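You operate a simulated robot arm through the tools that you are given. There is no shell and no other tool. Be economical: measure what you need, move in short steps, check, and stop when the job is done.

The job below is to be done with a simulated robot arm. You get a single attempt, and the scene is never put back.

## Task
Vent the ported block by the card and wipe the oil off it.
Fine: row one's plug comes out, row two's is backed off one turn; the loose plug goes in the red parts tray, the pad back in its place.

Only the result counts: the job must be done as asked and must still hold three seconds after the hand-in. Knocking over, shifting, dropping, spilling or breaking anything else fails it.

## Robot
A 6-joint arm with a two-finger parallel gripper, fixed in place. Base frame: the origin is at the foot of the arm, x ahead of it, y to its left, z up; the work surface is at about z = 0. Lengths are in m, angles in rad, forces in N, time in s.
With the tool pointing down near the work surface it reaches from about 0.14 to 0.58 m from the base axis. Its first joint turns from -1.152 to 1.152 rad. Payload 2.1 kg.
The TCP is the grasp point between the finger pads, 0.03 m short of the fingertips. In the tool frame z runs along the fingers and y along their closing line. The gripper opens to 0.094 m. The fingers are 0.028 m wide and 0.01 m thick; the gripper's body (0.05 by 0.096 m) begins 0.055 m behind the TCP.
Orientation is told as [roll, pitch, yaw] about the base's x, y, z axes, in that order, counted from this pose: with the fingers straight down and closing along the base's y, the tool's x points along the base's -x, its y along +y and its z along -z.

## Interface
- The arm moves only by the tool nudge_tool. Its arguments are lists of equal length, an entry for each row: "xyz": the shift along the tool's x, y, z in units of 400 mm (1.0 is 400 mm), a list of three; "rotation": the turn, a rotation vector about the tool's x, y, z in units of 45 degrees (1.0 is 45 degrees), a list of three; "claw": the finger opening in m, from 0 to 0.094. In form: {"xyz": [[tx, ty, tz], ...], "rotation": [[rx, ry, rz], ...], "claw": [claw, ...]}. A call has 1 to 10 rows; each row is the pose to reach, as a shift and turn from the pose commanded when the call began, along the tool's axes at that moment. A call with a number of a shift or a turn outside -1 to 1 is refused whole. Rows are played at 5 a second. More than 0.05 m and 0.15 rad between two rows, or a gripper value outside its range, and nothing of the call is played. A pose out of reach is approached as far as the arm can. The call stops where the force on the tool passes 70 N (or 10 N more than at its start, if that is more) or the arm is blocked; 0.2 s more then pass. The fingers move at their own pace (about 0.072 m/s each) and stop on an object; they squeeze with about 30 N. The grip force told is the motor's: it shows also when the fingers shut on nothing. Time passes only in rows, and 0.2 s behind the last, so rows that repeat a pose let the fingers close. It gives the time, the measured TCP pose, the force on the tool (base axes), the opening and the grip force at its end, in the units of the frame above (readings bear some noise).
- Cameras (640 x 400 px; columns grow to the right, rows downward): "scene" is fixed at [0.0596, -0.3762, 0.4806]; the picture's right is [0.72, -0.69, 0.00], its down [-0.43, -0.45, -0.78] and it looks along [0.54, 0.57, -0.62] (base axes); focal length 243 px, centre (320, 200). "wrist" rides on the gripper at [0.076, 0.014, -0.103] in the tool frame; the picture's right is [-0.18, 0.98, 0.00], its down [-0.75, -0.14, -0.64] and it looks along [-0.63, -0.12, 0.77] (tool axes); focal length 243 px, centre (320, 200). There is no depth. A picture from a camera that has moved, and an enlarged one, comes with that camera's place and axes in the base frame and with its lens.
- grab_frame(camera): a new picture of that camera. The clock stands still meanwhile.
- enlarge(camera, box): a new picture of the part [left, top, right, bottom] of that camera's present view, enlarged. The clock stands still meanwhile.
- hand_in(): hands the job in; it is judged then, once.

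Work in short steps. Places have to be worked out from the pictures, the camera data and where the tool is seen: move nearer, look again, correct. Check each grasp and each placing, and mend what went wrong. You have 120 turns and 76 pictures in all, those below and enlarged ones among them. Open the gripper and draw the arm clear of the work before you hand the job in, unless the task says otherwise; then end with one line.

The tools are called after "Call:" by a JSON object that holds its "api" and its "payload". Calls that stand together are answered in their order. nudge_tool: Moves the arm, as the interface text tells. Its arguments: {"type":"object","properties":{"xyz":{"type":"array","items":{"type":"array","items":{"type":"number"}}},"rotation":{"type":"array","items":{"type":"array","items":{"type":"number"}}},"claw":{"type":"array","items":{"type":"number"}}},"required":["xyz","rotation","claw"]} The other tools are called the same way: grab_frame (camera) takes a picture; enlarge (camera, box) takes an enlarged picture of a part of a camera's view; hand_in () hands the job in.

At the start:

```text
time: 0.0
tcp_pos: [0.3472, 0.0116, 0.3122]
ee_rot: [-0.002, -0.002, 0.001]
contact_force: [0.5, -1.2, -0.7]
gripper_width: 0.0941
finger_force: 0.1
```

scene: 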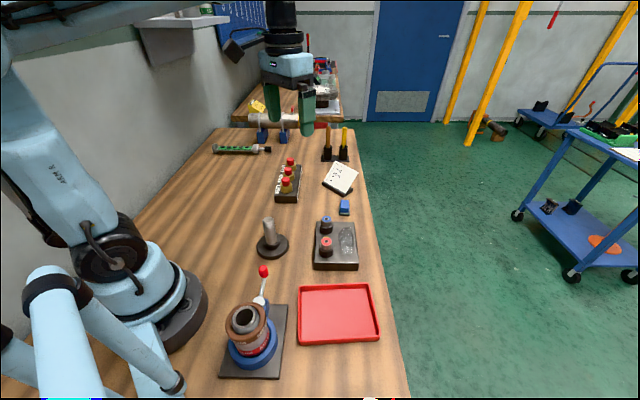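
wrist: 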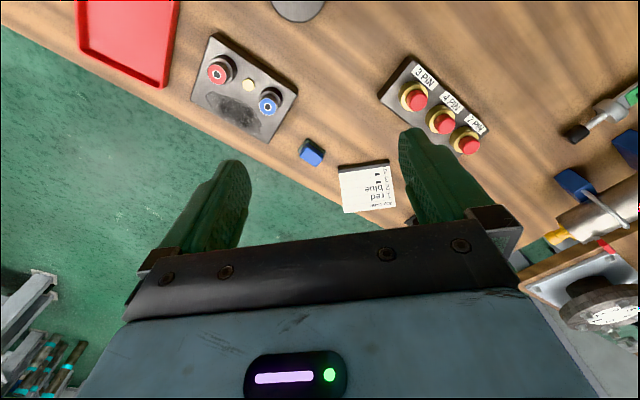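

The pictures show a ported block with a red and a blue plug, an oil patch, a small blue pad, and a card. I enlarge the card and the block to read them.

Call:
{"api": "enlarge", "payload": {"camera": "wrist", "box": [320, 140, 420, 220]}}

Call:
{"api": "enlarge", "payload": {"camera": "wrist", "box": [180, 20, 340, 170]}}

Call:
{"api": "enlarge", "payload": {"camera": "scene", "box": [220, 140, 400, 290]}}

```text
5.00 times, centred on (370, 180) of wrist
camera zoom: at [0.2717, 0.0274, 0.4152], right [0.18, 0.98, 0.0], down [0.75, -0.14, 0.64], along [0.63, -0.12, -0.77], focal length 1213 px, centre (70, 300)
```

zoom: 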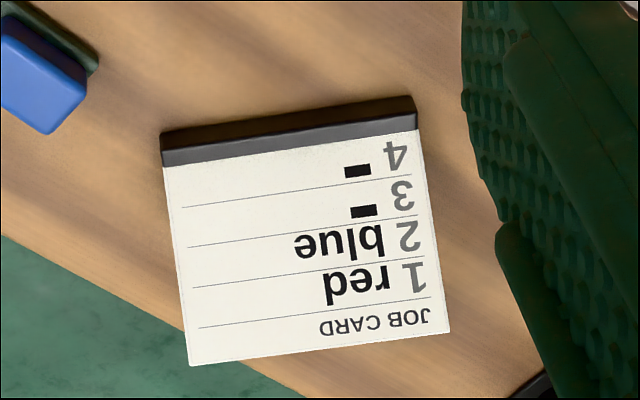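

```text
2.67 times, centred on (260, 95) of wrist
camera zoom: at [0.2717, 0.0274, 0.4152], right [0.18, 0.98, 0.0], down [0.75, -0.14, 0.64], along [0.63, -0.12, -0.77], focal length 647 px, centre (480, 480)
```

zoom: 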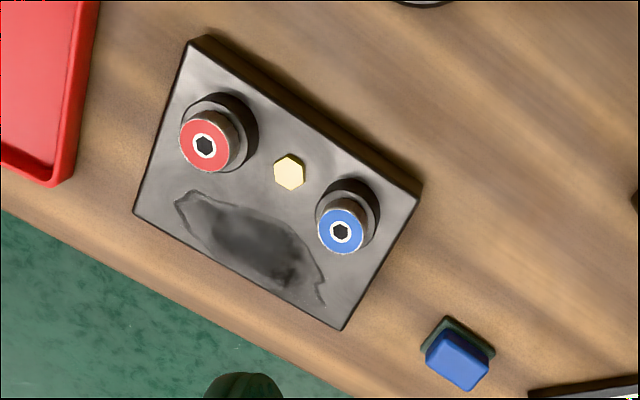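

```text
2.67 times, centred on (310, 215) of scene
camera zoom: at [0.0596, -0.3762, 0.4806], right [0.72, -0.69, 0.0], down [-0.43, -0.45, -0.78], along [0.54, 0.57, -0.62], focal length 648 px, centre (347, 160)
```

zoom: 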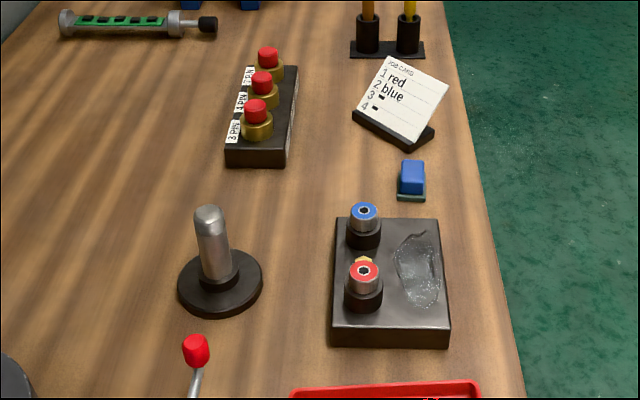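

The card reads row one red and row two blue. By both cameras the red cap is at about (0.324, -0.118, 0.07) and the blue one at (0.375, -0.066, 0.07). I go nearer to see the heights.

Call:
{"api": "nudge_tool", "payload": {"xyz": [[0.03, -0.07, 0.07], [0.06, -0.14, 0.14], [0.09, -0.21, 0.21], [0.12, -0.28, 0.28], [0.12, -0.28, 0.28]], "rotation": [[0, 0, 0], [0, 0, 0], [0, 0, 0], [0, 0, 0], [0, 0, 0]], "claw": [0.094, 0.094, 0.094, 0.094, 0.094]}}

Call:
{"api": "grab_frame", "payload": {"camera": "wrist"}}

Call:
{"api": "enlarge", "payload": {"camera": "scene", "box": [290, 190, 380, 275]}}

```text
time: 1.2
tcp_pos: [0.2978, -0.1006, 0.2028]
ee_rot: [-0.003, -0.002, -0.001]
contact_force: [0.2, -0.5, -0.4]
gripper_width: 0.0941
finger_force: 0.1
```

```text
70 pictures are left
camera wrist: at [0.2224, -0.085, 0.3048], right [0.18, 0.98, 0.0], down [0.75, -0.14, 0.64], along [0.63, -0.12, -0.77], focal length 243 px, centre (320, 200)
```

wrist: 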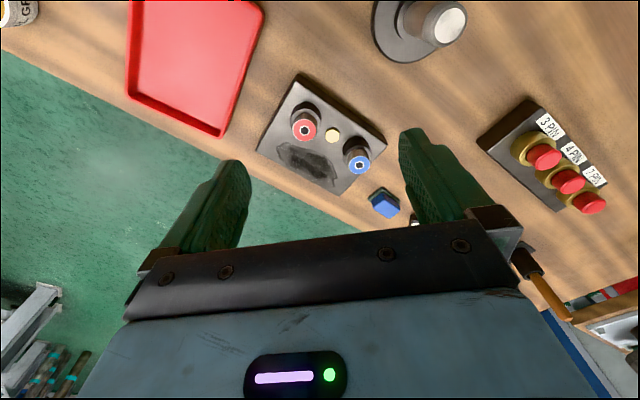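

```text
4.71 times, centred on (335, 232) of scene
camera zoom: at [0.0596, -0.3762, 0.4806], right [0.72, -0.69, 0.0], down [-0.43, -0.45, -0.78], along [0.54, 0.57, -0.62], focal length 1143 px, centre (249, 47)
```

zoom: 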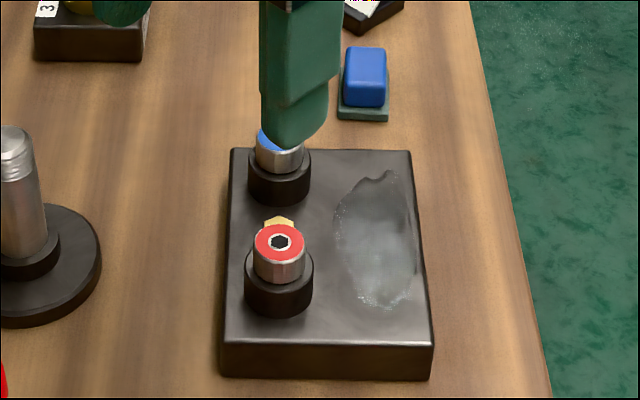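

I set the heights at about 0.06 for the cap tops and 0.047 for the collars, so the fingertips must stay above 0.05. I move over the red plug while turning the tool clockwise, so that there is room to unscrew counterclockwise.

Call:
{"api": "nudge_tool", "payload": {"xyz": [[-0.01, -0.008, 0.03], [-0.02, -0.016, 0.06], [-0.03, -0.024, 0.09], [-0.04, -0.032, 0.12], [-0.05, -0.04, 0.15], [-0.059, -0.047, 0.175], [-0.059, -0.047, 0.175]], "rotation": [[0, 0, 0.167], [0, 0, 0.333], [0, 0, 0.5], [0, 0, 0.667], [0, 0, 0.833], [0, 0, 1.0], [0, 0, 1.0]], "claw": [0.06, 0.06, 0.06, 0.06, 0.06, 0.06, 0.06]}}

Call:
{"api": "grab_frame", "payload": {"camera": "wrist"}}

Call:
{"api": "enlarge", "payload": {"camera": "scene", "box": [270, 150, 400, 275]}}

```text
time: 2.8
tcp_pos: [0.3237, -0.1189, 0.1314]
ee_rot: [0.0, -0.003, -0.789]
contact_force: [0.8, -0.1, 0.8]
gripper_width: 0.0599
finger_force: 0.1
```

```text
68 pictures are left
camera wrist: at [0.2798, -0.0538, 0.2337], right [0.83, 0.56, 0.0], down [0.43, -0.63, 0.64], along [0.36, -0.53, -0.77], focal length 243 px, centre (320, 200)
```

wrist: 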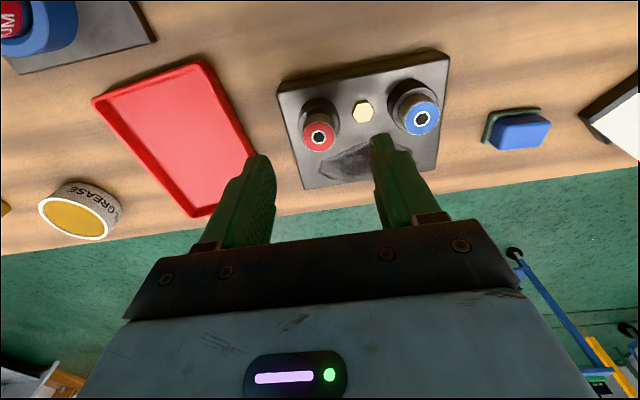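

```text
3.20 times, centred on (335, 212) of scene
camera zoom: at [0.0596, -0.3762, 0.4806], right [0.72, -0.69, 0.0], down [-0.43, -0.45, -0.78], along [0.54, 0.57, -0.62], focal length 777 px, centre (272, 160)
```

zoom: 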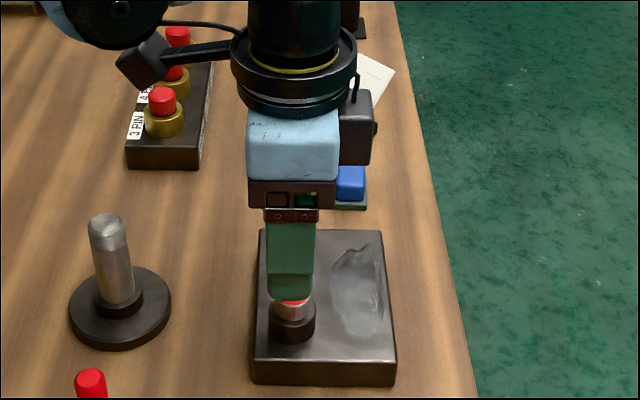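

The three wrist views agree on red at (0.3245, -0.122, 0.06) and blue at (0.379, -0.069, 0.06). I turn another 45 degrees clockwise, centre over red and come down until the tips are just above the cap.

Call:
{"api": "nudge_tool", "payload": {"xyz": [[-0.007, -0.0035, 0.015], [-0.007, -0.0035, 0.03], [-0.007, -0.0035, 0.045], [-0.007, -0.0035, 0.06], [-0.007, -0.0035, 0.075], [-0.007, -0.0035, 0.08], [-0.007, -0.0035, 0.08]], "rotation": [[0, 0, 0.167], [0, 0, 0.333], [0, 0, 0.5], [0, 0, 0.667], [0, 0, 0.833], [0, 0, 1.0], [0, 0, 1.0]], "claw": [0.06, 0.06, 0.06, 0.06, 0.06, 0.06, 0.06]}}

Call:
{"api": "grab_frame", "payload": {"camera": "wrist"}}

Call:
{"api": "enlarge", "payload": {"camera": "scene", "box": [290, 190, 380, 275]}}

```text
time: 4.4
tcp_pos: [0.3245, -0.1222, 0.0986]
ee_rot: [0.001, -0.002, -1.573]
contact_force: [0.5, 0.0, -0.7]
gripper_width: 0.06
finger_force: 0.0
```

```text
66 pictures are left
camera wrist: at [0.3395, -0.0452, 0.2014], right [0.98, -0.19, 0.0], down [-0.14, -0.75, 0.64], along [-0.12, -0.63, -0.77], focal length 243 px, centre (320, 200)
```

wrist: 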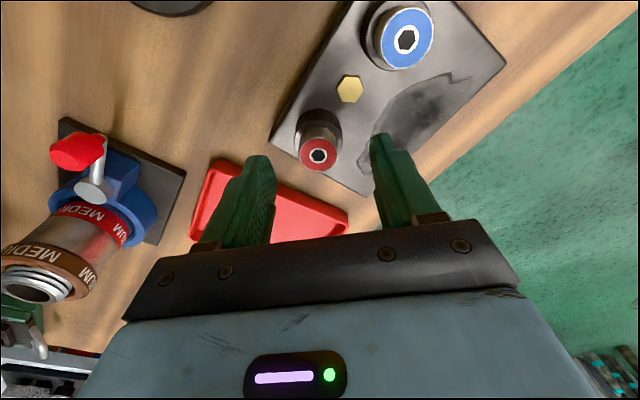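

```text
4.71 times, centred on (335, 232) of scene
camera zoom: at [0.0596, -0.3762, 0.4806], right [0.72, -0.69, 0.0], down [-0.43, -0.45, -0.78], along [0.54, 0.57, -0.62], focal length 1143 px, centre (249, 47)
```

zoom: 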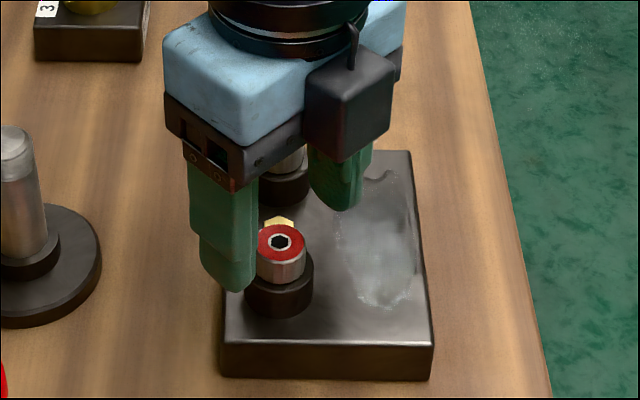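

Red is centred between the fingers within 1–2 mm. I go down to TCP z of about 0.081, so the tips are just above the collar, and close.

Call:
{"api": "nudge_tool", "payload": {"xyz": [[0, -0.002, 0.022], [0, -0.002, 0.043], [0, -0.002, 0.043], [0, -0.002, 0.043], [0, -0.002, 0.043]], "rotation": [[0, 0, 0], [0, 0, 0], [0, 0, 0], [0, 0, 0], [0, 0, 0]], "claw": [0.06, 0.06, 0.02, 0.02, 0.02]}}

Call:
{"api": "enlarge", "payload": {"camera": "scene", "box": [290, 190, 380, 275]}}

```text
time: 5.6
tcp_pos: [0.3233, -0.1228, 0.0812]
ee_rot: [0.001, -0.001, -1.572]
contact_force: [-1.5, 0.4, 0.0]
gripper_width: 0.0242
finger_force: 30.2
```

```text
4.71 times, centred on (335, 232) of scene
camera zoom: at [0.0596, -0.3762, 0.4806], right [0.72, -0.69, 0.0], down [-0.43, -0.45, -0.78], along [0.54, 0.57, -0.62], focal length 1143 px, centre (249, 47)
```

zoom: 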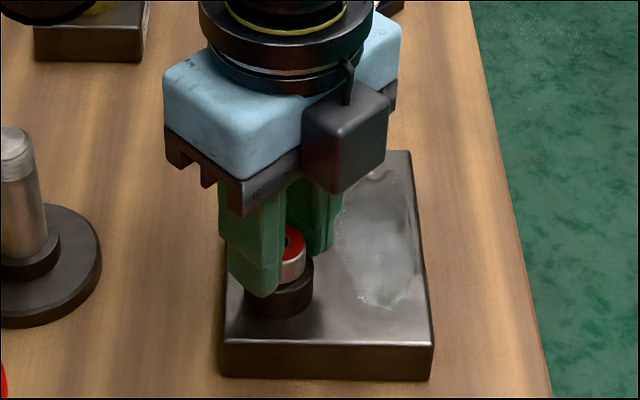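

The cap is held at 24 mm. I turn it counterclockwise by 45 degrees and watch the forces.

Call:
{"api": "nudge_tool", "payload": {"xyz": [[0, 0, 0], [0, 0, 0], [0, 0, 0], [0, 0, -0.0003], [0, 0, -0.0004], [0, 0, -0.0005]], "rotation": [[0, 0, -0.167], [0, 0, -0.333], [0, 0, -0.5], [0, 0, -0.667], [0, 0, -0.833], [0, 0, -1.0]], "claw": [0.02, 0.02, 0.02, 0.02, 0.02, 0.02]}}

Call:
{"api": "enlarge", "payload": {"camera": "scene", "box": [290, 190, 380, 275]}}

```text
time: 7.0
tcp_pos: [0.324, -0.1219, 0.0817]
ee_rot: [0.003, -0.004, -0.784]
contact_force: [6.9, 1.3, -0.6]
gripper_width: 0.0243
finger_force: 30.1
```

```text
4.71 times, centred on (335, 232) of scene
camera zoom: at [0.0596, -0.3762, 0.4806], right [0.72, -0.69, 0.0], down [-0.43, -0.45, -0.78], along [0.54, 0.57, -0.62], focal length 1143 px, centre (249, 47)
```

zoom: 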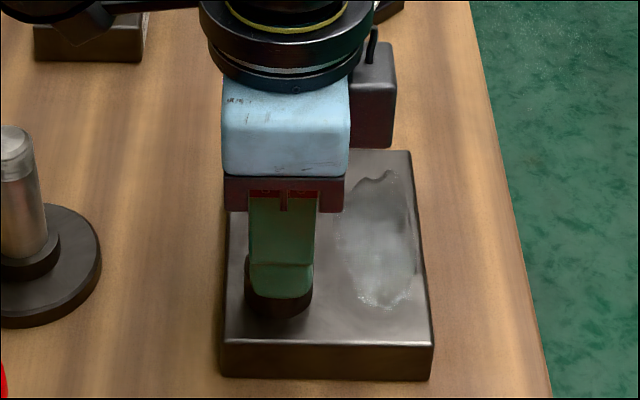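

The block stayed put, with a small side force. I go on turning counterclockwise.

Call:
{"api": "nudge_tool", "payload": {"xyz": [[0, 0, 0], [0, 0, 0], [0, 0, 0], [0, 0, -0.0003], [0, 0, -0.0004], [0, 0, -0.0005]], "rotation": [[0, 0, -0.167], [0, 0, -0.333], [0, 0, -0.5], [0, 0, -0.667], [0, 0, -0.833], [0, 0, -1.0]], "claw": [0.02, 0.02, 0.02, 0.02, 0.02, 0.02]}}

```text
time: 8.4
tcp_pos: [0.325, -0.1219, 0.0821]
ee_rot: [0.0, -0.004, 0.002]
contact_force: [11.0, 9.3, 0.1]
gripper_width: 0.0242
finger_force: 29.8
```

The force pushes the tool to +x and +y, so I shift the command about 1 mm that way while turning on.

Call:
{"api": "nudge_tool", "payload": {"xyz": [[-0.0025, 0.0025, 0], [-0.0025, 0.0025, 0], [-0.0025, 0.0025, 0], [-0.0025, 0.0025, -0.0003], [-0.0025, 0.0025, -0.0004], [-0.0025, 0.0025, -0.0005]], "rotation": [[0, 0, -0.167], [0, 0, -0.333], [0, 0, -0.5], [0, 0, -0.667], [0, 0, -0.833], [0, 0, -1.0]], "claw": [0.02, 0.02, 0.02, 0.02, 0.02, 0.02]}}

```text
time: 9.8
tcp_pos: [0.3242, -0.1216, 0.0825]
ee_rot: [0.0, 0.0, 0.787]
contact_force: [-0.3, 5.0, 0.3]
gripper_width: 0.0245
finger_force: 30.0
```

The forces are smaller now. I go on to +90 degrees.

Call:
{"api": "nudge_tool", "payload": {"xyz": [[0, 0, 0], [0, 0, 0], [0, 0, 0], [0, 0, -0.0003], [0, 0, -0.0004], [0, 0, -0.0005]], "rotation": [[0, 0, -0.167], [0, 0, -0.333], [0, 0, -0.5], [0, 0, -0.667], [0, 0, -0.833], [0, 0, -1.0]], "claw": [0.02, 0.02, 0.02, 0.02, 0.02, 0.02]}}

Call:
{"api": "grab_frame", "payload": {"camera": "wrist"}}

Call:
{"api": "enlarge", "payload": {"camera": "scene", "box": [290, 190, 380, 275]}}

```text
time: 11.2
tcp_pos: [0.3247, -0.1209, 0.0835]
ee_rot: [0.001, 0.001, 1.572]
contact_force: [-9.3, 5.3, -0.5]
gripper_width: 0.0241
finger_force: 30.2
```

```text
62 pictures are left
camera wrist: at [0.3103, -0.1961, 0.1854], right [-0.98, 0.18, 0.0], down [0.14, 0.75, 0.64], along [0.12, 0.63, -0.77], focal length 243 px, centre (320, 200)
```

wrist: 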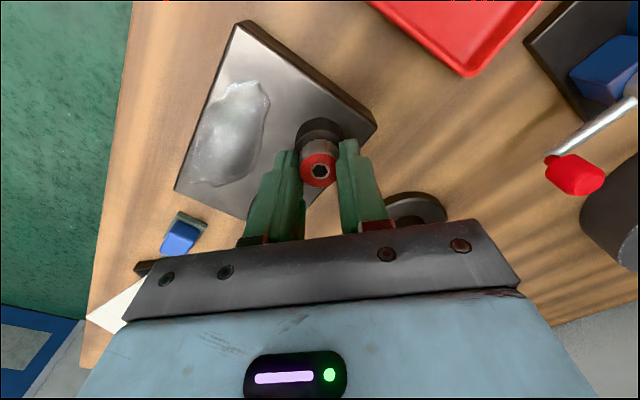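

```text
4.71 times, centred on (335, 232) of scene
camera zoom: at [0.0596, -0.3762, 0.4806], right [0.72, -0.69, 0.0], down [-0.43, -0.45, -0.78], along [0.54, 0.57, -0.62], focal length 1143 px, centre (249, 47)
```

zoom: 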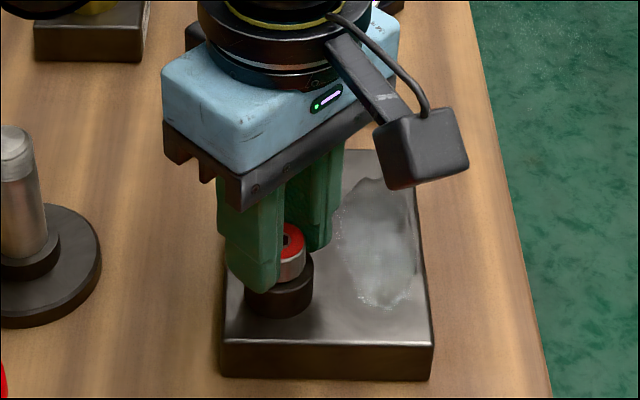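

The red plug looks slightly raised and upright. I keep turning past +90 with a small centring correction.

Call:
{"api": "nudge_tool", "payload": {"xyz": [[-0.0012, 0.0018, 0], [-0.0012, 0.0018, 0], [-0.0012, 0.0018, 0], [-0.0012, 0.0018, -0.0003], [-0.0012, 0.0018, -0.0004], [-0.0012, 0.0018, -0.0005]], "rotation": [[0, 0, -0.167], [0, 0, -0.333], [0, 0, -0.5], [0, 0, -0.667], [0, 0, -0.833], [0, 0, -1.0]], "claw": [0.02, 0.02, 0.02, 0.02, 0.02, 0.02]}}

```text
time: 12.6
tcp_pos: [0.3235, -0.1203, 0.0832]
ee_rot: [0.002, 0.004, 2.358]
contact_force: [-10.9, -5.4, 0.9]
gripper_width: 0.0243
finger_force: 30.1
```

It turns freely beyond 90. I continue to +180.

Call:
{"api": "nudge_tool", "payload": {"xyz": [[0, 0, 0], [0, 0, 0], [0, 0, 0], [0, 0, -0.0003], [0, 0, -0.0004], [0, 0, -0.0005]], "rotation": [[0, 0, -0.167], [0, 0, -0.333], [0, 0, -0.5], [0, 0, -0.667], [0, 0, -0.833], [0, 0, -1.0]], "claw": [0.02, 0.02, 0.02, 0.02, 0.02, 0.02]}}

Call:
{"api": "enlarge", "payload": {"camera": "scene", "box": [290, 190, 380, 275]}}

```text
time: 13.5
tcp_pos: [0.3283, -0.1059, 0.0815]
ee_rot: [0.066, 0.007, 2.736]
contact_force: [-22.9, -52.0, -3.6]
gripper_width: 0.0523
finger_force: 28.3
out of reach, approached as far as the arm can: row 3, 4
stopped in row 4: the force on the tool passed its limit (the readings are from after the stop); the commanded pose is now the measured one
```

```text
4.71 times, centred on (335, 232) of scene
camera zoom: at [0.0596, -0.3763, 0.4806], right [0.72, -0.69, 0.0], down [-0.43, -0.45, -0.78], along [0.54, 0.57, -0.62], focal length 1143 px, centre (249, 47)
```

zoom: 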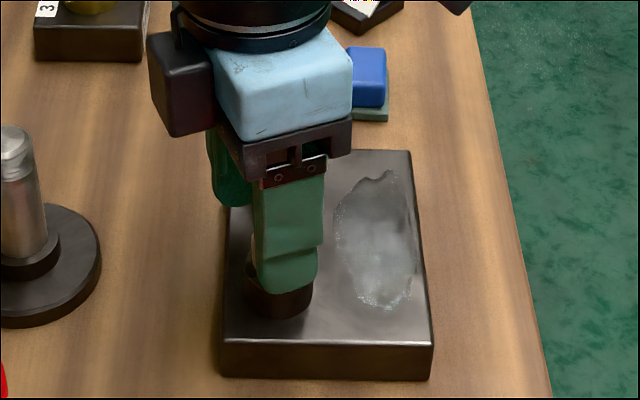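

The wrist reached its limit near +2.6 rad and the grip slipped to 52 mm. I open a little and rise straight away.

Call:
{"api": "nudge_tool", "payload": {"xyz": [[0, 0, 0], [0, 0, -0.02], [0, 0, -0.05], [0, 0, -0.1]], "rotation": [[0, 0, 0], [0, 0, 0], [0, 0, 0], [0, 0, 0]], "claw": [0.062, 0.064, 0.064, 0.064]}}

Call:
{"api": "enlarge", "payload": {"camera": "scene", "box": [290, 190, 380, 275]}}

Call:
{"api": "grab_frame", "payload": {"camera": "wrist"}}

```text
time: 14.5
tcp_pos: [0.332, -0.0961, 0.1228]
ee_rot: [0.04, 0.011, 2.749]
contact_force: [-0.1, -0.3, 0.1]
gripper_width: 0.064
finger_force: 0.1
```

```text
4.71 times, centred on (335, 232) of scene
camera zoom: at [0.0596, -0.3762, 0.4806], right [0.72, -0.69, 0.0], down [-0.43, -0.45, -0.78], along [0.54, 0.57, -0.62], focal length 1143 px, centre (249, 47)
```

zoom: 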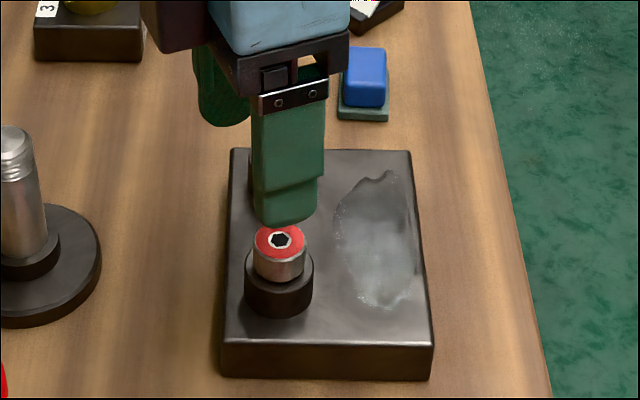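

```text
58 pictures are left
camera wrist: at [0.3984, -0.1327, 0.2263], right [-0.55, -0.84, 0.04], down [-0.64, 0.44, 0.63], along [-0.54, 0.32, -0.78], focal length 243 px, centre (320, 200)
```

wrist: 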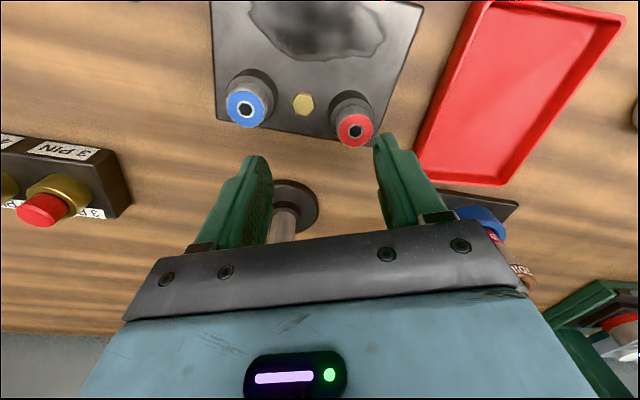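

The block did not move, the cap is undamaged and it has risen slightly. I now unwind the wrist clockwise, levelling it and re-centring over red.

Call:
{"api": "nudge_tool", "payload": {"xyz": [[0.0077, 0.067, 0], [0.0077, 0.067, 0], [0.0077, 0.067, 0], [0.0077, 0.067, 0], [0.0077, 0.067, 0], [0.0077, 0.067, 0]], "rotation": [[0.02, -0.01, 0.16], [0.0418, -0.0325, 0.33], [0.0418, -0.0325, 0.5], [0.0418, -0.0325, 0.667], [0.0418, -0.0325, 0.833], [0.0418, -0.0325, 1.0]], "claw": [0.06, 0.06, 0.06, 0.06, 0.06, 0.06]}}

```text
time: 15.9
tcp_pos: [0.3235, -0.1228, 0.1244]
ee_rot: [0.005, -0.001, 1.959]
contact_force: [0.2, 0.0, 0.5]
gripper_width: 0.0604
finger_force: 0.0
```

Level and centred. I keep unwinding.

Call:
{"api": "nudge_tool", "payload": {"xyz": [[0, 0, 0], [0, 0, 0], [0, 0, 0], [0, 0, 0], [0, 0, 0], [0, 0, 0]], "rotation": [[0, 0, 0.167], [0, 0, 0.333], [0, 0, 0.5], [0, 0, 0.667], [0, 0, 0.833], [0, 0, 1.0]], "claw": [0.06, 0.06, 0.06, 0.06, 0.06, 0.06]}}

Call:
{"api": "nudge_tool", "payload": {"xyz": [[0, 0, 0], [0, 0, 0], [0, 0, 0], [0, 0, 0], [0, 0, 0], [0, 0, 0]], "rotation": [[0, 0, 0.167], [0, 0, 0.333], [0, 0, 0.5], [0, 0, 0.667], [0, 0, 0.833], [0, 0, 1.0]], "claw": [0.06, 0.06, 0.06, 0.06, 0.06, 0.06]}}

Call:
{"api": "nudge_tool", "payload": {"xyz": [[0, 0, 0], [0, 0, 0], [0, 0, 0], [0, 0, 0], [0, 0, 0], [0, 0, 0]], "rotation": [[0, 0, 0.167], [0, 0, 0.333], [0, 0, 0.5], [0, 0, 0.667], [0, 0, 0.833], [0, 0, 1.0]], "claw": [0.06, 0.06, 0.06, 0.06, 0.06, 0.06]}}

Call:
{"api": "nudge_tool", "payload": {"xyz": [[0, 0, 0], [0, 0, 0], [0, 0, 0], [0, 0, 0], [0, 0, 0], [0, 0, 0]], "rotation": [[0, 0, 0.167], [0, 0, 0.333], [0, 0, 0.5], [0, 0, 0.667], [0, 0, 0.833], [0, 0, 1.0]], "claw": [0.06, 0.06, 0.06, 0.06, 0.06, 0.06]}}

Call:
{"api": "nudge_tool", "payload": {"xyz": [[0, 0, 0], [0, 0, 0], [0, 0, 0], [0, 0, 0], [0, 0, 0], [0, 0, 0]], "rotation": [[0, 0, 0.167], [0, 0, 0.333], [0, 0, 0.5], [0, 0, 0.667], [0, 0, 0.833], [0, 0, 1.0]], "claw": [0.06, 0.06, 0.06, 0.06, 0.06, 0.06]}}

```text
time: 17.3
tcp_pos: [0.3249, -0.1217, 0.124]
ee_rot: [0.004, 0.002, 1.175]
contact_force: [-0.4, -0.2, -0.3]
gripper_width: 0.0601
finger_force: 0.1
```

```text
time: 18.7
tcp_pos: [0.3251, -0.1219, 0.1241]
ee_rot: [0.003, 0.0, 0.388]
contact_force: [0.2, -0.6, 0.2]
gripper_width: 0.0603
finger_force: 0.0
```

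```text
time: 20.1
tcp_pos: [0.323, -0.1224, 0.1248]
ee_rot: [-0.002, 0.004, -0.397]
contact_force: [0.1, 0.8, -0.4]
gripper_width: 0.0597
finger_force: 0.2
```

```text
time: 21.5
tcp_pos: [0.3248, -0.1222, 0.1243]
ee_rot: [-0.004, 0.002, -1.181]
contact_force: [0.9, -0.9, -0.1]
gripper_width: 0.0603
finger_force: 0.1
```

```text
time: 22.9
tcp_pos: [0.3233, -0.1213, 0.1244]
ee_rot: [-0.004, -0.002, -1.967]
contact_force: [0.2, 0.9, 0.6]
gripper_width: 0.0598
finger_force: 0.0
```

Multiple moves work in one go. I turn one more step clockwise and look at the alignment before descending.

Call:
{"api": "nudge_tool", "payload": {"xyz": [[0, 0, 0], [0, 0, 0.01], [0, 0, 0.02], [0, 0, 0.03], [0, 0, 0.04], [0, 0, 0.05]], "rotation": [[0, 0, 0.167], [0, 0, 0.333], [0, 0, 0.5], [0, 0, 0.667], [0, 0, 0.75], [0, 0, 0.75]], "claw": [0.06, 0.06, 0.06, 0.06, 0.06, 0.06]}}

Call:
{"api": "grab_frame", "payload": {"camera": "wrist"}}

Call:
{"api": "enlarge", "payload": {"camera": "scene", "box": [290, 190, 380, 275]}}

```text
time: 24.3
tcp_pos: [0.3249, -0.122, 0.1037]
ee_rot: [-0.003, -0.005, -2.555]
contact_force: [0.1, -0.5, -1.2]
gripper_width: 0.0601
finger_force: 0.0
```

```text
57 pictures are left
camera wrist: at [0.3959, -0.0911, 0.2059], right [0.39, -0.92, 0.0], down [-0.7, -0.3, 0.64], along [-0.59, -0.25, -0.76], focal length 243 px, centre (320, 200)
```

wrist: 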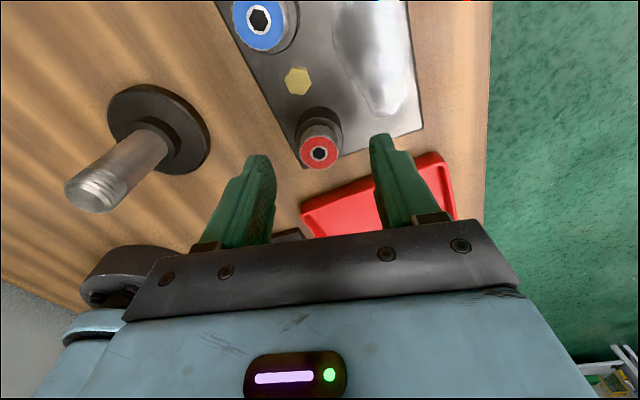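

```text
4.71 times, centred on (335, 232) of scene
camera zoom: at [0.0596, -0.3762, 0.4806], right [0.72, -0.69, 0.0], down [-0.43, -0.45, -0.78], along [0.54, 0.57, -0.62], focal length 1143 px, centre (249, 47)
```

zoom: 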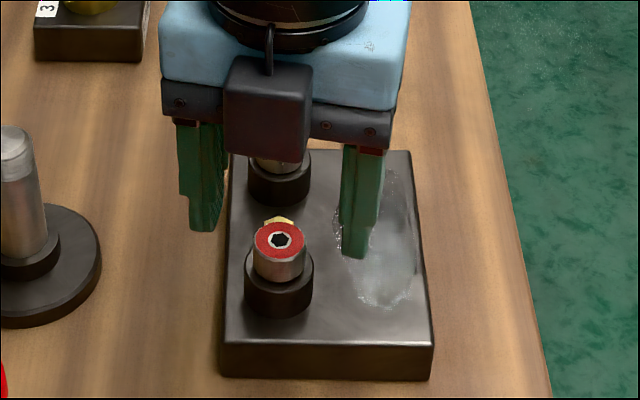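

Centred within 1–2 mm. I descend, grip and turn the first step.

Call:
{"api": "nudge_tool", "payload": {"xyz": [[0.002, 0, 0.025], [0.002, 0, 0.052], [0.002, 0, 0.052], [0.002, 0, 0.052], [0.002, 0, 0.052]], "rotation": [[0, 0, 0], [0, 0, 0], [0, 0, 0], [0, 0, 0], [0, 0, 0]], "claw": [0.06, 0.06, 0.02, 0.02, 0.02]}}

Call:
{"api": "nudge_tool", "payload": {"xyz": [[0, 0, 0], [0, 0, 0], [0, 0, 0], [0, 0, -0.0003], [0, 0, -0.0004], [0, 0, -0.0005]], "rotation": [[0, 0, -0.167], [0, 0, -0.333], [0, 0, -0.5], [0, 0, -0.667], [0, 0, -0.833], [0, 0, -1.0]], "claw": [0.02, 0.02, 0.02, 0.02, 0.02, 0.02]}}

```text
time: 25.5
tcp_pos: [0.3243, -0.1212, 0.0833]
ee_rot: [-0.003, -0.004, -2.554]
contact_force: [-5.0, 5.2, -0.4]
gripper_width: 0.0243
finger_force: 29.9
```

```text
time: 26.9
tcp_pos: [0.3236, -0.1211, 0.0841]
ee_rot: [-0.004, 0.0, -1.763]
contact_force: [-4.5, 9.8, -0.5]
gripper_width: 0.0245
finger_force: 29.4
```

The grip holds. I correct the centring slightly and continue with several steps.

Call:
{"api": "nudge_tool", "payload": {"xyz": [[0.0015, -0.001, 0], [0.0015, -0.001, 0], [0.0015, -0.001, 0], [0.0015, -0.001, -0.0003], [0.0015, -0.001, -0.0004], [0.0015, -0.001, -0.0005]], "rotation": [[0, 0, -0.167], [0, 0, -0.333], [0, 0, -0.5], [0, 0, -0.667], [0, 0, -0.833], [0, 0, -1.0]], "claw": [0.02, 0.02, 0.02, 0.02, 0.02, 0.02]}}

Call:
{"api": "nudge_tool", "payload": {"xyz": [[0, 0, 0], [0, 0, 0], [0, 0, 0], [0, 0, -0.0003], [0, 0, -0.0004], [0, 0, -0.0005]], "rotation": [[0, 0, -0.167], [0, 0, -0.333], [0, 0, -0.5], [0, 0, -0.667], [0, 0, -0.833], [0, 0, -1.0]], "claw": [0.02, 0.02, 0.02, 0.02, 0.02, 0.02]}}

Call:
{"api": "enlarge", "payload": {"camera": "scene", "box": [290, 190, 380, 275]}}

```text
time: 28.3
tcp_pos: [0.3236, -0.1202, 0.0834]
ee_rot: [-0.003, -0.001, -0.981]
contact_force: [-4.2, -4.0, 0.9]
gripper_width: 0.024
finger_force: 29.7
```

```text
time: 29.7
tcp_pos: [0.3237, -0.1216, 0.0837]
ee_rot: [-0.002, 0.007, -0.195]
contact_force: [-13.5, -10.2, -0.5]
gripper_width: 0.0244
finger_force: 29.6
```

```text
4.71 times, centred on (335, 232) of scene
camera zoom: at [0.0596, -0.3762, 0.4806], right [0.72, -0.69, 0.0], down [-0.43, -0.45, -0.78], along [0.54, 0.57, -0.62], focal length 1143 px, centre (249, 47)
```

zoom: 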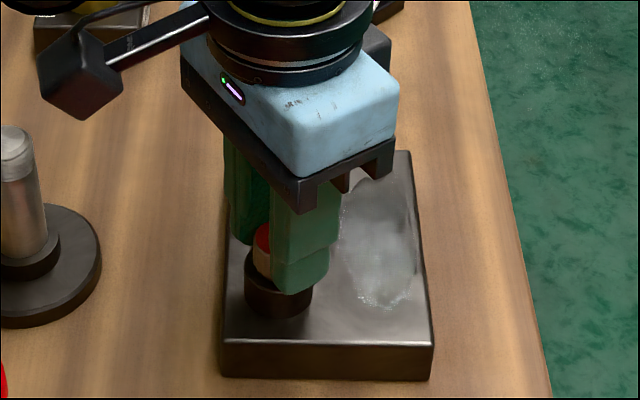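

Turned by roughly one full turn so far. I correct the centring and continue.

Call:
{"api": "nudge_tool", "payload": {"xyz": [[0.0019, -0.0022, 0], [0.0019, -0.0022, 0], [0.0019, -0.0022, 0], [0.0019, -0.0022, -0.0003], [0.0019, -0.0022, -0.0004], [0.0019, -0.0022, -0.0005]], "rotation": [[0, 0, -0.167], [0, 0, -0.333], [0, 0, -0.5], [0, 0, -0.667], [0, 0, -0.833], [0, 0, -1.0]], "claw": [0.02, 0.02, 0.02, 0.02, 0.02, 0.02]}}

Call:
{"api": "nudge_tool", "payload": {"xyz": [[0, 0, 0], [0, 0, 0], [0, 0, 0], [0, 0, -0.0003], [0, 0, -0.0004], [0, 0, -0.0005]], "rotation": [[0, 0, -0.167], [0, 0, -0.333], [0, 0, -0.5], [0, 0, -0.667], [0, 0, -0.833], [0, 0, -1.0]], "claw": [0.02, 0.02, 0.02, 0.02, 0.02, 0.02]}}

Call:
{"api": "nudge_tool", "payload": {"xyz": [[0, 0, 0], [0, 0, 0], [0, 0, 0], [0, 0, -0.0003], [0, 0, -0.0004], [0, 0, -0.0005]], "rotation": [[0, 0, -0.167], [0, 0, -0.333], [0, 0, -0.5], [0, 0, -0.667], [0, 0, -0.833], [0, 0, -1.0]], "claw": [0.02, 0.02, 0.02, 0.02, 0.02, 0.02]}}

Call:
{"api": "enlarge", "payload": {"camera": "scene", "box": [290, 190, 380, 275]}}

```text
time: 31.1
tcp_pos: [0.3237, -0.1211, 0.0842]
ee_rot: [0.0, 0.002, 0.59]
contact_force: [-4.9, -8.8, -1.2]
gripper_width: 0.0244
finger_force: 30.0
```

```text
time: 32.5
tcp_pos: [0.3242, -0.1213, 0.0844]
ee_rot: [0.0, 0.002, 1.378]
contact_force: [12.5, -15.6, 0.2]
gripper_width: 0.0241
finger_force: 29.9
```

```text
time: 33.9
tcp_pos: [0.3227, -0.1215, 0.0844]
ee_rot: [0.002, 0.0, 2.162]
contact_force: [12.0, -9.2, 7.7]
gripper_width: 0.0241
finger_force: 30.1
```

```text
4.71 times, centred on (335, 232) of scene
camera zoom: at [0.0596, -0.3762, 0.4806], right [0.72, -0.69, 0.0], down [-0.43, -0.45, -0.78], along [0.54, 0.57, -0.62], focal length 1143 px, centre (249, 47)
```

zoom: 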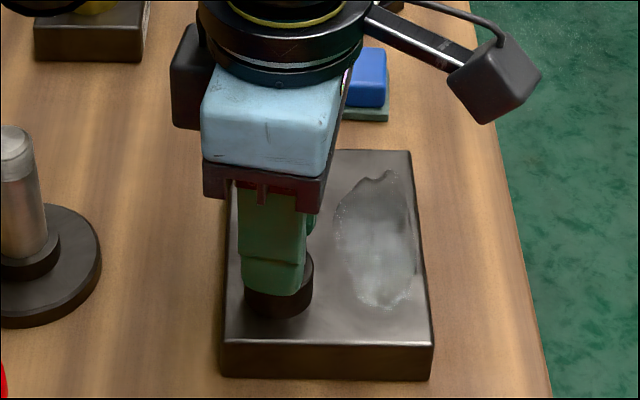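

About 505 degrees are turned. I test gently whether the plug lifts, with a rise of 2 mm.

Call:
{"api": "nudge_tool", "payload": {"xyz": [[0, 0, -0.0025], [0, 0, -0.005]], "rotation": [[0, 0, 0], [0, 0, 0]], "claw": [0.02, 0.02]}}

Call:
{"api": "enlarge", "payload": {"camera": "scene", "box": [290, 190, 380, 275]}}

```text
time: 34.5
tcp_pos: [0.3237, -0.1207, 0.0864]
ee_rot: [0.0, 0.0, 2.161]
contact_force: [13.4, -7.1, -13.5]
gripper_width: 0.0243
finger_force: 30.1
```

```text
4.71 times, centred on (335, 232) of scene
camera zoom: at [0.0597, -0.3762, 0.4805], right [0.72, -0.69, 0.0], down [-0.43, -0.45, -0.78], along [0.54, 0.57, -0.62], focal length 1143 px, centre (249, 47)
```

zoom: 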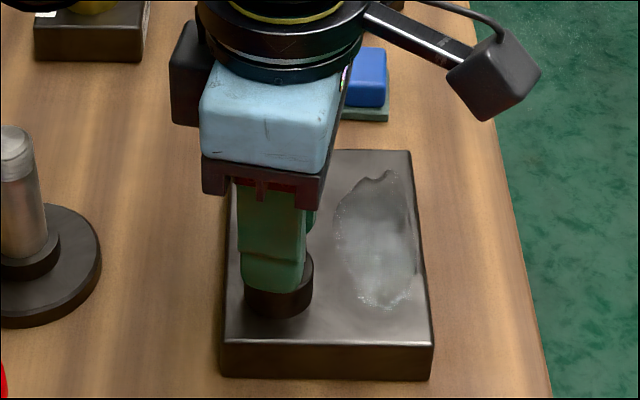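

It is still threaded, with a pull of 13 N. I release, rise and look at the height, then unwind again.

Call:
{"api": "nudge_tool", "payload": {"xyz": [[0, 0, 0], [0, 0, 0], [0, 0, -0.03], [0, 0, -0.07], [0, 0, -0.07]], "rotation": [[0, 0, 0], [0, 0, 0], [0, 0, 0], [0, 0, 0], [0, 0, 0]], "claw": [0.06, 0.06, 0.06, 0.06, 0.06]}}

Call:
{"api": "enlarge", "payload": {"camera": "scene", "box": [290, 190, 380, 275]}}

Call:
{"api": "nudge_tool", "payload": {"xyz": [[0, 0, 0], [0, 0, 0], [0, 0, 0], [0, 0, 0], [0, 0, 0], [0, 0, 0]], "rotation": [[0, 0, 0.167], [0, 0, 0.333], [0, 0, 0.5], [0, 0, 0.667], [0, 0, 0.833], [0, 0, 1.0]], "claw": [0.06, 0.06, 0.06, 0.06, 0.06, 0.06]}}

Call:
{"api": "nudge_tool", "payload": {"xyz": [[0, 0, 0], [0, 0, 0], [0, 0, 0], [0, 0, 0], [0, 0, 0], [0, 0, 0]], "rotation": [[0, 0, 0.167], [0, 0, 0.333], [0, 0, 0.5], [0, 0, 0.667], [0, 0, 0.833], [0, 0, 1.0]], "claw": [0.06, 0.06, 0.06, 0.06, 0.06, 0.06]}}

Call:
{"api": "nudge_tool", "payload": {"xyz": [[0, 0, 0], [0, 0, 0], [0, 0, 0], [0, 0, 0], [0, 0, 0], [0, 0, 0]], "rotation": [[0, 0, 0.167], [0, 0, 0.333], [0, 0, 0.5], [0, 0, 0.667], [0, 0, 0.833], [0, 0, 1.0]], "claw": [0.06, 0.06, 0.06, 0.06, 0.06, 0.06]}}

Call:
{"api": "nudge_tool", "payload": {"xyz": [[0, 0, 0], [0, 0, 0], [0, 0, 0], [0, 0, 0], [0, 0, 0], [0, 0, 0]], "rotation": [[0, 0, 0.167], [0, 0, 0.333], [0, 0, 0.5], [0, 0, 0.667], [0, 0, 0.833], [0, 0, 1.0]], "claw": [0.06, 0.06, 0.06, 0.06, 0.06, 0.06]}}

Call:
{"api": "nudge_tool", "payload": {"xyz": [[0, 0, 0], [0, 0, 0], [0, 0, 0], [0, 0, 0], [0, 0, 0], [0, 0, 0]], "rotation": [[0, 0, 0.167], [0, 0, 0.333], [0, 0, 0.5], [0, 0, 0.667], [0, 0, 0.833], [0, 0, 1.0]], "claw": [0.06, 0.06, 0.06, 0.06, 0.06, 0.06]}}

Call:
{"api": "nudge_tool", "payload": {"xyz": [[0, 0, 0], [0, 0, 0], [0, 0, 0], [0, 0, 0], [0, 0, 0], [0, 0, 0]], "rotation": [[0, 0, 0.167], [0, 0, 0.333], [0, 0, 0.5], [0, 0, 0.667], [0, 0, 0.833], [0, 0, 1.0]], "claw": [0.06, 0.06, 0.06, 0.06, 0.06, 0.06]}}

Call:
{"api": "grab_frame", "payload": {"camera": "wrist"}}

```text
time: 35.7
tcp_pos: [0.3226, -0.1205, 0.1151]
ee_rot: [0.003, -0.003, 2.16]
contact_force: [-0.1, 0.0, 0.2]
gripper_width: 0.06
finger_force: 0.0
```

```text
4.71 times, centred on (335, 232) of scene
camera zoom: at [0.0596, -0.3762, 0.4806], right [0.72, -0.69, 0.0], down [-0.43, -0.45, -0.78], along [0.54, 0.57, -0.62], focal length 1143 px, centre (249, 47)
```

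zoom: 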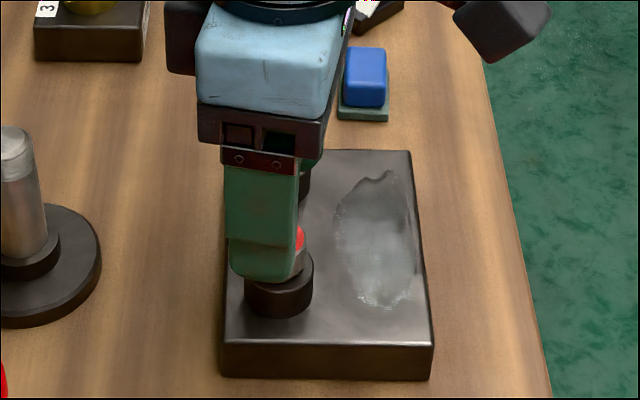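

```text
time: 37.1
tcp_pos: [0.3226, -0.1218, 0.1145]
ee_rot: [0.004, -0.001, 1.371]
contact_force: [0.3, -0.1, -0.7]
gripper_width: 0.0601
finger_force: 0.1
```

```text
time: 38.5
tcp_pos: [0.3232, -0.121, 0.1159]
ee_rot: [0.004, 0.006, 0.585]
contact_force: [-0.3, -0.3, 0.7]
gripper_width: 0.0604
finger_force: 0.0
```

```text
time: 39.9
tcp_pos: [0.3231, -0.1206, 0.1127]
ee_rot: [0.0, 0.004, -0.201]
contact_force: [0.0, -0.6, -0.4]
gripper_width: 0.0598
finger_force: 0.1
```

```text
time: 41.3
tcp_pos: [0.3233, -0.1224, 0.1142]
ee_rot: [-0.005, 0.003, -0.985]
contact_force: [-0.6, -0.2, -0.5]
gripper_width: 0.0597
finger_force: 0.0
```

```text
time: 42.7
tcp_pos: [0.3224, -0.1224, 0.1146]
ee_rot: [-0.003, -0.001, -1.772]
contact_force: [-0.7, 0.3, -0.6]
gripper_width: 0.06
finger_force: 0.1
```

```text
time: 44.1
tcp_pos: [0.3233, -0.1219, 0.1133]
ee_rot: [-0.003, -0.004, -2.557]
contact_force: [0.1, -0.2, 0.5]
gripper_width: 0.0599
finger_force: 0.1
```

```text
51 pictures are left
camera wrist: at [0.3957, -0.0906, 0.2165], right [0.39, -0.92, 0.0], down [-0.7, -0.3, 0.64], along [-0.59, -0.25, -0.76], focal length 243 px, centre (320, 200)
```

wrist: 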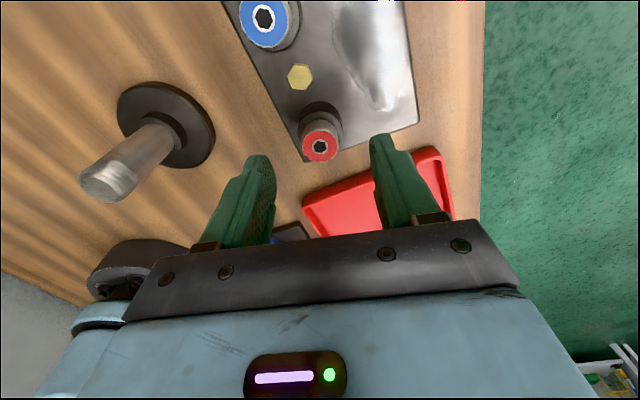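

Still centred. I grip again at about z = 0.084 and turn on in steps.

Call:
{"api": "nudge_tool", "payload": {"xyz": [[0, 0, 0.04], [0, 0, 0.074], [0, 0, 0.074], [0, 0, 0.074], [0, 0, 0.074]], "rotation": [[0, 0, 0], [0, 0, 0], [0, 0, 0], [0, 0, 0], [0, 0, 0]], "claw": [0.06, 0.06, 0.02, 0.02, 0.02]}}

Call:
{"api": "enlarge", "payload": {"camera": "scene", "box": [290, 190, 380, 275]}}

Call:
{"api": "nudge_tool", "payload": {"xyz": [[0, 0, 0], [0, 0, 0], [0, 0, 0], [0, 0, -0.0003], [0, 0, -0.0004], [0, 0, -0.0005]], "rotation": [[0, 0, -0.167], [0, 0, -0.333], [0, 0, -0.5], [0, 0, -0.667], [0, 0, -0.833], [0, 0, -1.0]], "claw": [0.02, 0.02, 0.02, 0.02, 0.02, 0.02]}}

Call:
{"api": "nudge_tool", "payload": {"xyz": [[0, 0, 0], [0, 0, 0], [0, 0, 0], [0, 0, -0.0003], [0, 0, -0.0004], [0, 0, -0.0005]], "rotation": [[0, 0, -0.167], [0, 0, -0.333], [0, 0, -0.5], [0, 0, -0.667], [0, 0, -0.833], [0, 0, -1.0]], "claw": [0.02, 0.02, 0.02, 0.02, 0.02, 0.02]}}

```text
time: 45.3
tcp_pos: [0.3238, -0.1224, 0.084]
ee_rot: [0.001, -0.004, -2.553]
contact_force: [3.8, -4.5, 0.3]
gripper_width: 0.0241
finger_force: 30.1
```

```text
4.71 times, centred on (335, 232) of scene
camera zoom: at [0.0596, -0.3762, 0.4806], right [0.72, -0.69, 0.0], down [-0.43, -0.45, -0.78], along [0.54, 0.57, -0.62], focal length 1143 px, centre (249, 47)
```

zoom: 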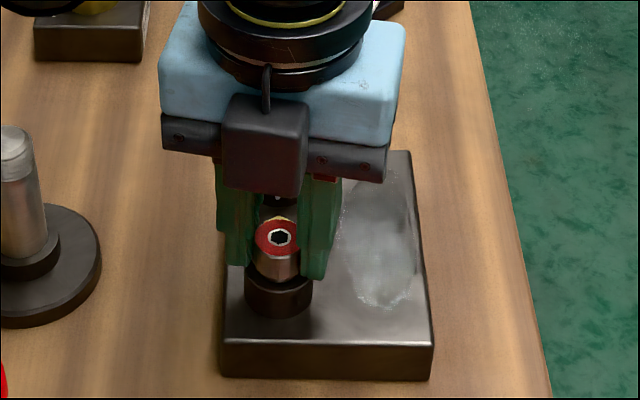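

```text
time: 46.7
tcp_pos: [0.324, -0.1224, 0.0855]
ee_rot: [0.0, -0.004, -1.765]
contact_force: [10.4, -19.1, 0.1]
gripper_width: 0.0243
finger_force: 30.0
```

```text
time: 48.1
tcp_pos: [0.3236, -0.1212, 0.0852]
ee_rot: [-0.001, 0.001, -0.978]
contact_force: [10.6, -12.3, 3.9]
gripper_width: 0.0243
finger_force: 30.0
```

The cap has visibly risen. I correct the side force and continue two steps.

Call:
{"api": "nudge_tool", "payload": {"xyz": [[-0.0026, 0.0003, 0], [-0.0026, 0.0003, 0], [-0.0026, 0.0003, 0], [-0.0026, 0.0003, -0.0003], [-0.0026, 0.0003, -0.0004], [-0.0026, 0.0003, -0.0006]], "rotation": [[0, 0, -0.167], [0, 0, -0.333], [0, 0, -0.5], [0, 0, -0.667], [0, 0, -0.833], [0, 0, -1.0]], "claw": [0.02, 0.02, 0.02, 0.02, 0.02, 0.02]}}

Call:
{"api": "nudge_tool", "payload": {"xyz": [[0, 0, 0], [0, 0, 0], [0, 0, 0], [0, 0, -0.0003], [0, 0, -0.0004], [0, 0, -0.0006]], "rotation": [[0, 0, -0.167], [0, 0, -0.333], [0, 0, -0.5], [0, 0, -0.667], [0, 0, -0.833], [0, 0, -1.0]], "claw": [0.02, 0.02, 0.02, 0.02, 0.02, 0.02]}}

Call:
{"api": "nudge_tool", "payload": {"xyz": [[0, 0, -0.0025], [0, 0, -0.005]], "rotation": [[0, 0, 0], [0, 0, 0]], "claw": [0.02, 0.02]}}

Call:
{"api": "enlarge", "payload": {"camera": "scene", "box": [290, 190, 380, 275]}}

```text
time: 49.5
tcp_pos: [0.3242, -0.1219, 0.0846]
ee_rot: [0.0, 0.006, -0.194]
contact_force: [4.9, -1.9, 0.1]
gripper_width: 0.0242
finger_force: 30.0
```

```text
time: 50.9
tcp_pos: [0.3245, -0.1216, 0.085]
ee_rot: [0.003, 0.0, 0.592]
contact_force: [10.6, 12.1, 0.7]
gripper_width: 0.0243
finger_force: 30.0
```

```text
time: 51.5
tcp_pos: [0.3235, -0.1225, 0.0877]
ee_rot: [0.003, 0.005, 0.588]
contact_force: [10.0, 6.5, -14.2]
gripper_width: 0.0246
finger_force: 29.8
```

```text
4.71 times, centred on (335, 232) of scene
camera zoom: at [0.0597, -0.3762, 0.4805], right [0.72, -0.69, 0.0], down [-0.43, -0.45, -0.78], along [0.54, 0.57, -0.62], focal length 1143 px, centre (249, 47)
```

zoom: 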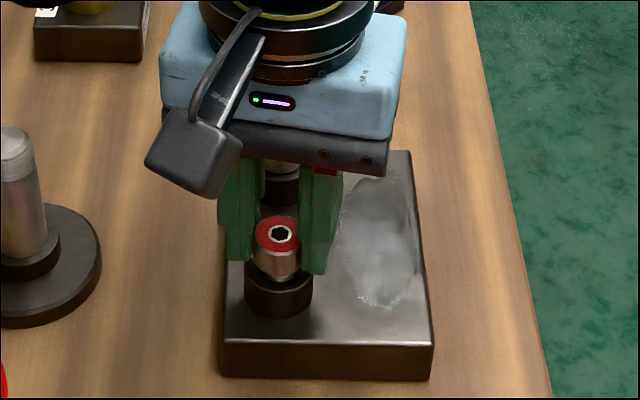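

It still resists lifting, but the cap rises about 2–3 mm per turn. I continue two more steps with more rise.

Call:
{"api": "nudge_tool", "payload": {"xyz": [[0, 0, 0], [0, 0, 0], [0, 0, 0], [0, 0, -0.0003], [0, 0, -0.0004], [0, 0, -0.0006]], "rotation": [[0, 0, -0.167], [0, 0, -0.333], [0, 0, -0.5], [0, 0, -0.667], [0, 0, -0.833], [0, 0, -1.0]], "claw": [0.02, 0.02, 0.02, 0.02, 0.02, 0.02]}}

Call:
{"api": "nudge_tool", "payload": {"xyz": [[0, 0, 0], [0, 0, 0], [0, 0, 0], [0, 0, -0.0003], [0, 0, -0.0004], [0, 0, -0.0006]], "rotation": [[0, 0, -0.167], [0, 0, -0.333], [0, 0, -0.5], [0, 0, -0.667], [0, 0, -0.833], [0, 0, -1.0]], "claw": [0.02, 0.02, 0.02, 0.02, 0.02, 0.02]}}

Call:
{"api": "nudge_tool", "payload": {"xyz": [[0, 0, -0.0025], [0, 0, -0.005]], "rotation": [[0, 0, 0], [0, 0, 0]], "claw": [0.02, 0.02]}}

Call:
{"api": "enlarge", "payload": {"camera": "scene", "box": [290, 190, 380, 275]}}

```text
time: 52.9
tcp_pos: [0.3243, -0.1231, 0.088]
ee_rot: [0.004, 0.001, 1.376]
contact_force: [2.7, 12.0, -9.0]
gripper_width: 0.0243
finger_force: 29.5
```

```text
time: 54.3
tcp_pos: [0.3238, -0.1221, 0.0878]
ee_rot: [0.002, 0.0, 2.162]
contact_force: [0.0, -0.6, -1.0]
gripper_width: 0.0243
finger_force: 29.3
```

```text
time: 54.9
tcp_pos: [0.3243, -0.1218, 0.0905]
ee_rot: [0.004, -0.002, 2.159]
contact_force: [0.0, 0.0, -0.4]
gripper_width: 0.0244
finger_force: 30.1
```

```text
4.71 times, centred on (335, 232) of scene
camera zoom: at [0.0596, -0.3762, 0.4806], right [0.72, -0.69, 0.0], down [-0.43, -0.45, -0.78], along [0.54, 0.57, -0.62], focal length 1143 px, centre (249, 47)
```

zoom: 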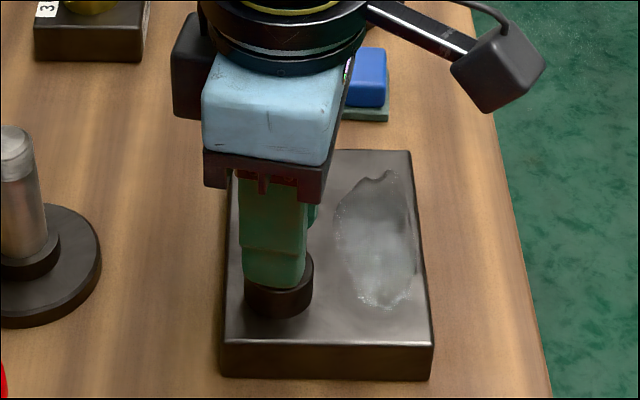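

The forces fell to zero: the red plug is free. I lift it straight up and check.

Call:
{"api": "nudge_tool", "payload": {"xyz": [[0, 0, -0.03], [0, 0, -0.08], [0, 0, -0.15], [0, 0, -0.22], [0, 0, -0.22]], "rotation": [[0, 0, 0], [0, 0, 0], [0, 0, 0], [0, 0, 0], [0, 0, 0]], "claw": [0.02, 0.02, 0.02, 0.02, 0.02]}}

Call:
{"api": "grab_frame", "payload": {"camera": "scene"}}

Call:
{"api": "grab_frame", "payload": {"camera": "wrist"}}

```text
time: 56.1
tcp_pos: [0.3232, -0.1202, 0.1784]
ee_rot: [0.003, -0.001, 2.159]
contact_force: [0.1, -0.3, -1.9]
gripper_width: 0.0245
finger_force: 30.3
```

```text
47 pictures are left
```

scene: 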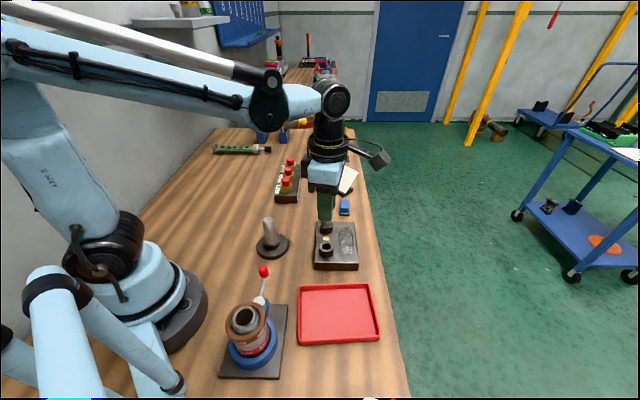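

```text
46 pictures are left
camera wrist: at [0.3548, -0.1914, 0.2807], right [-0.92, -0.39, 0.0], down [-0.3, 0.71, 0.64], along [-0.25, 0.59, -0.77], focal length 243 px, centre (320, 200)
```

wrist: 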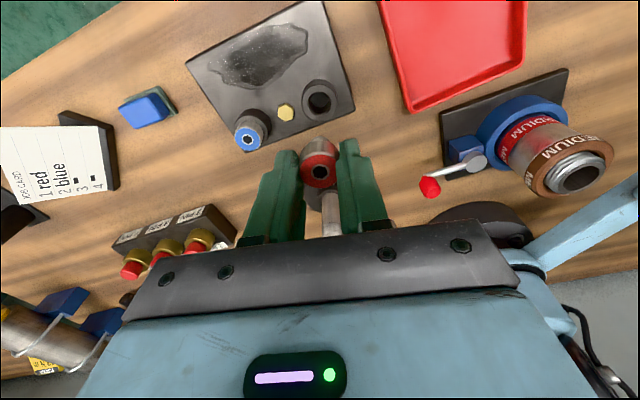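

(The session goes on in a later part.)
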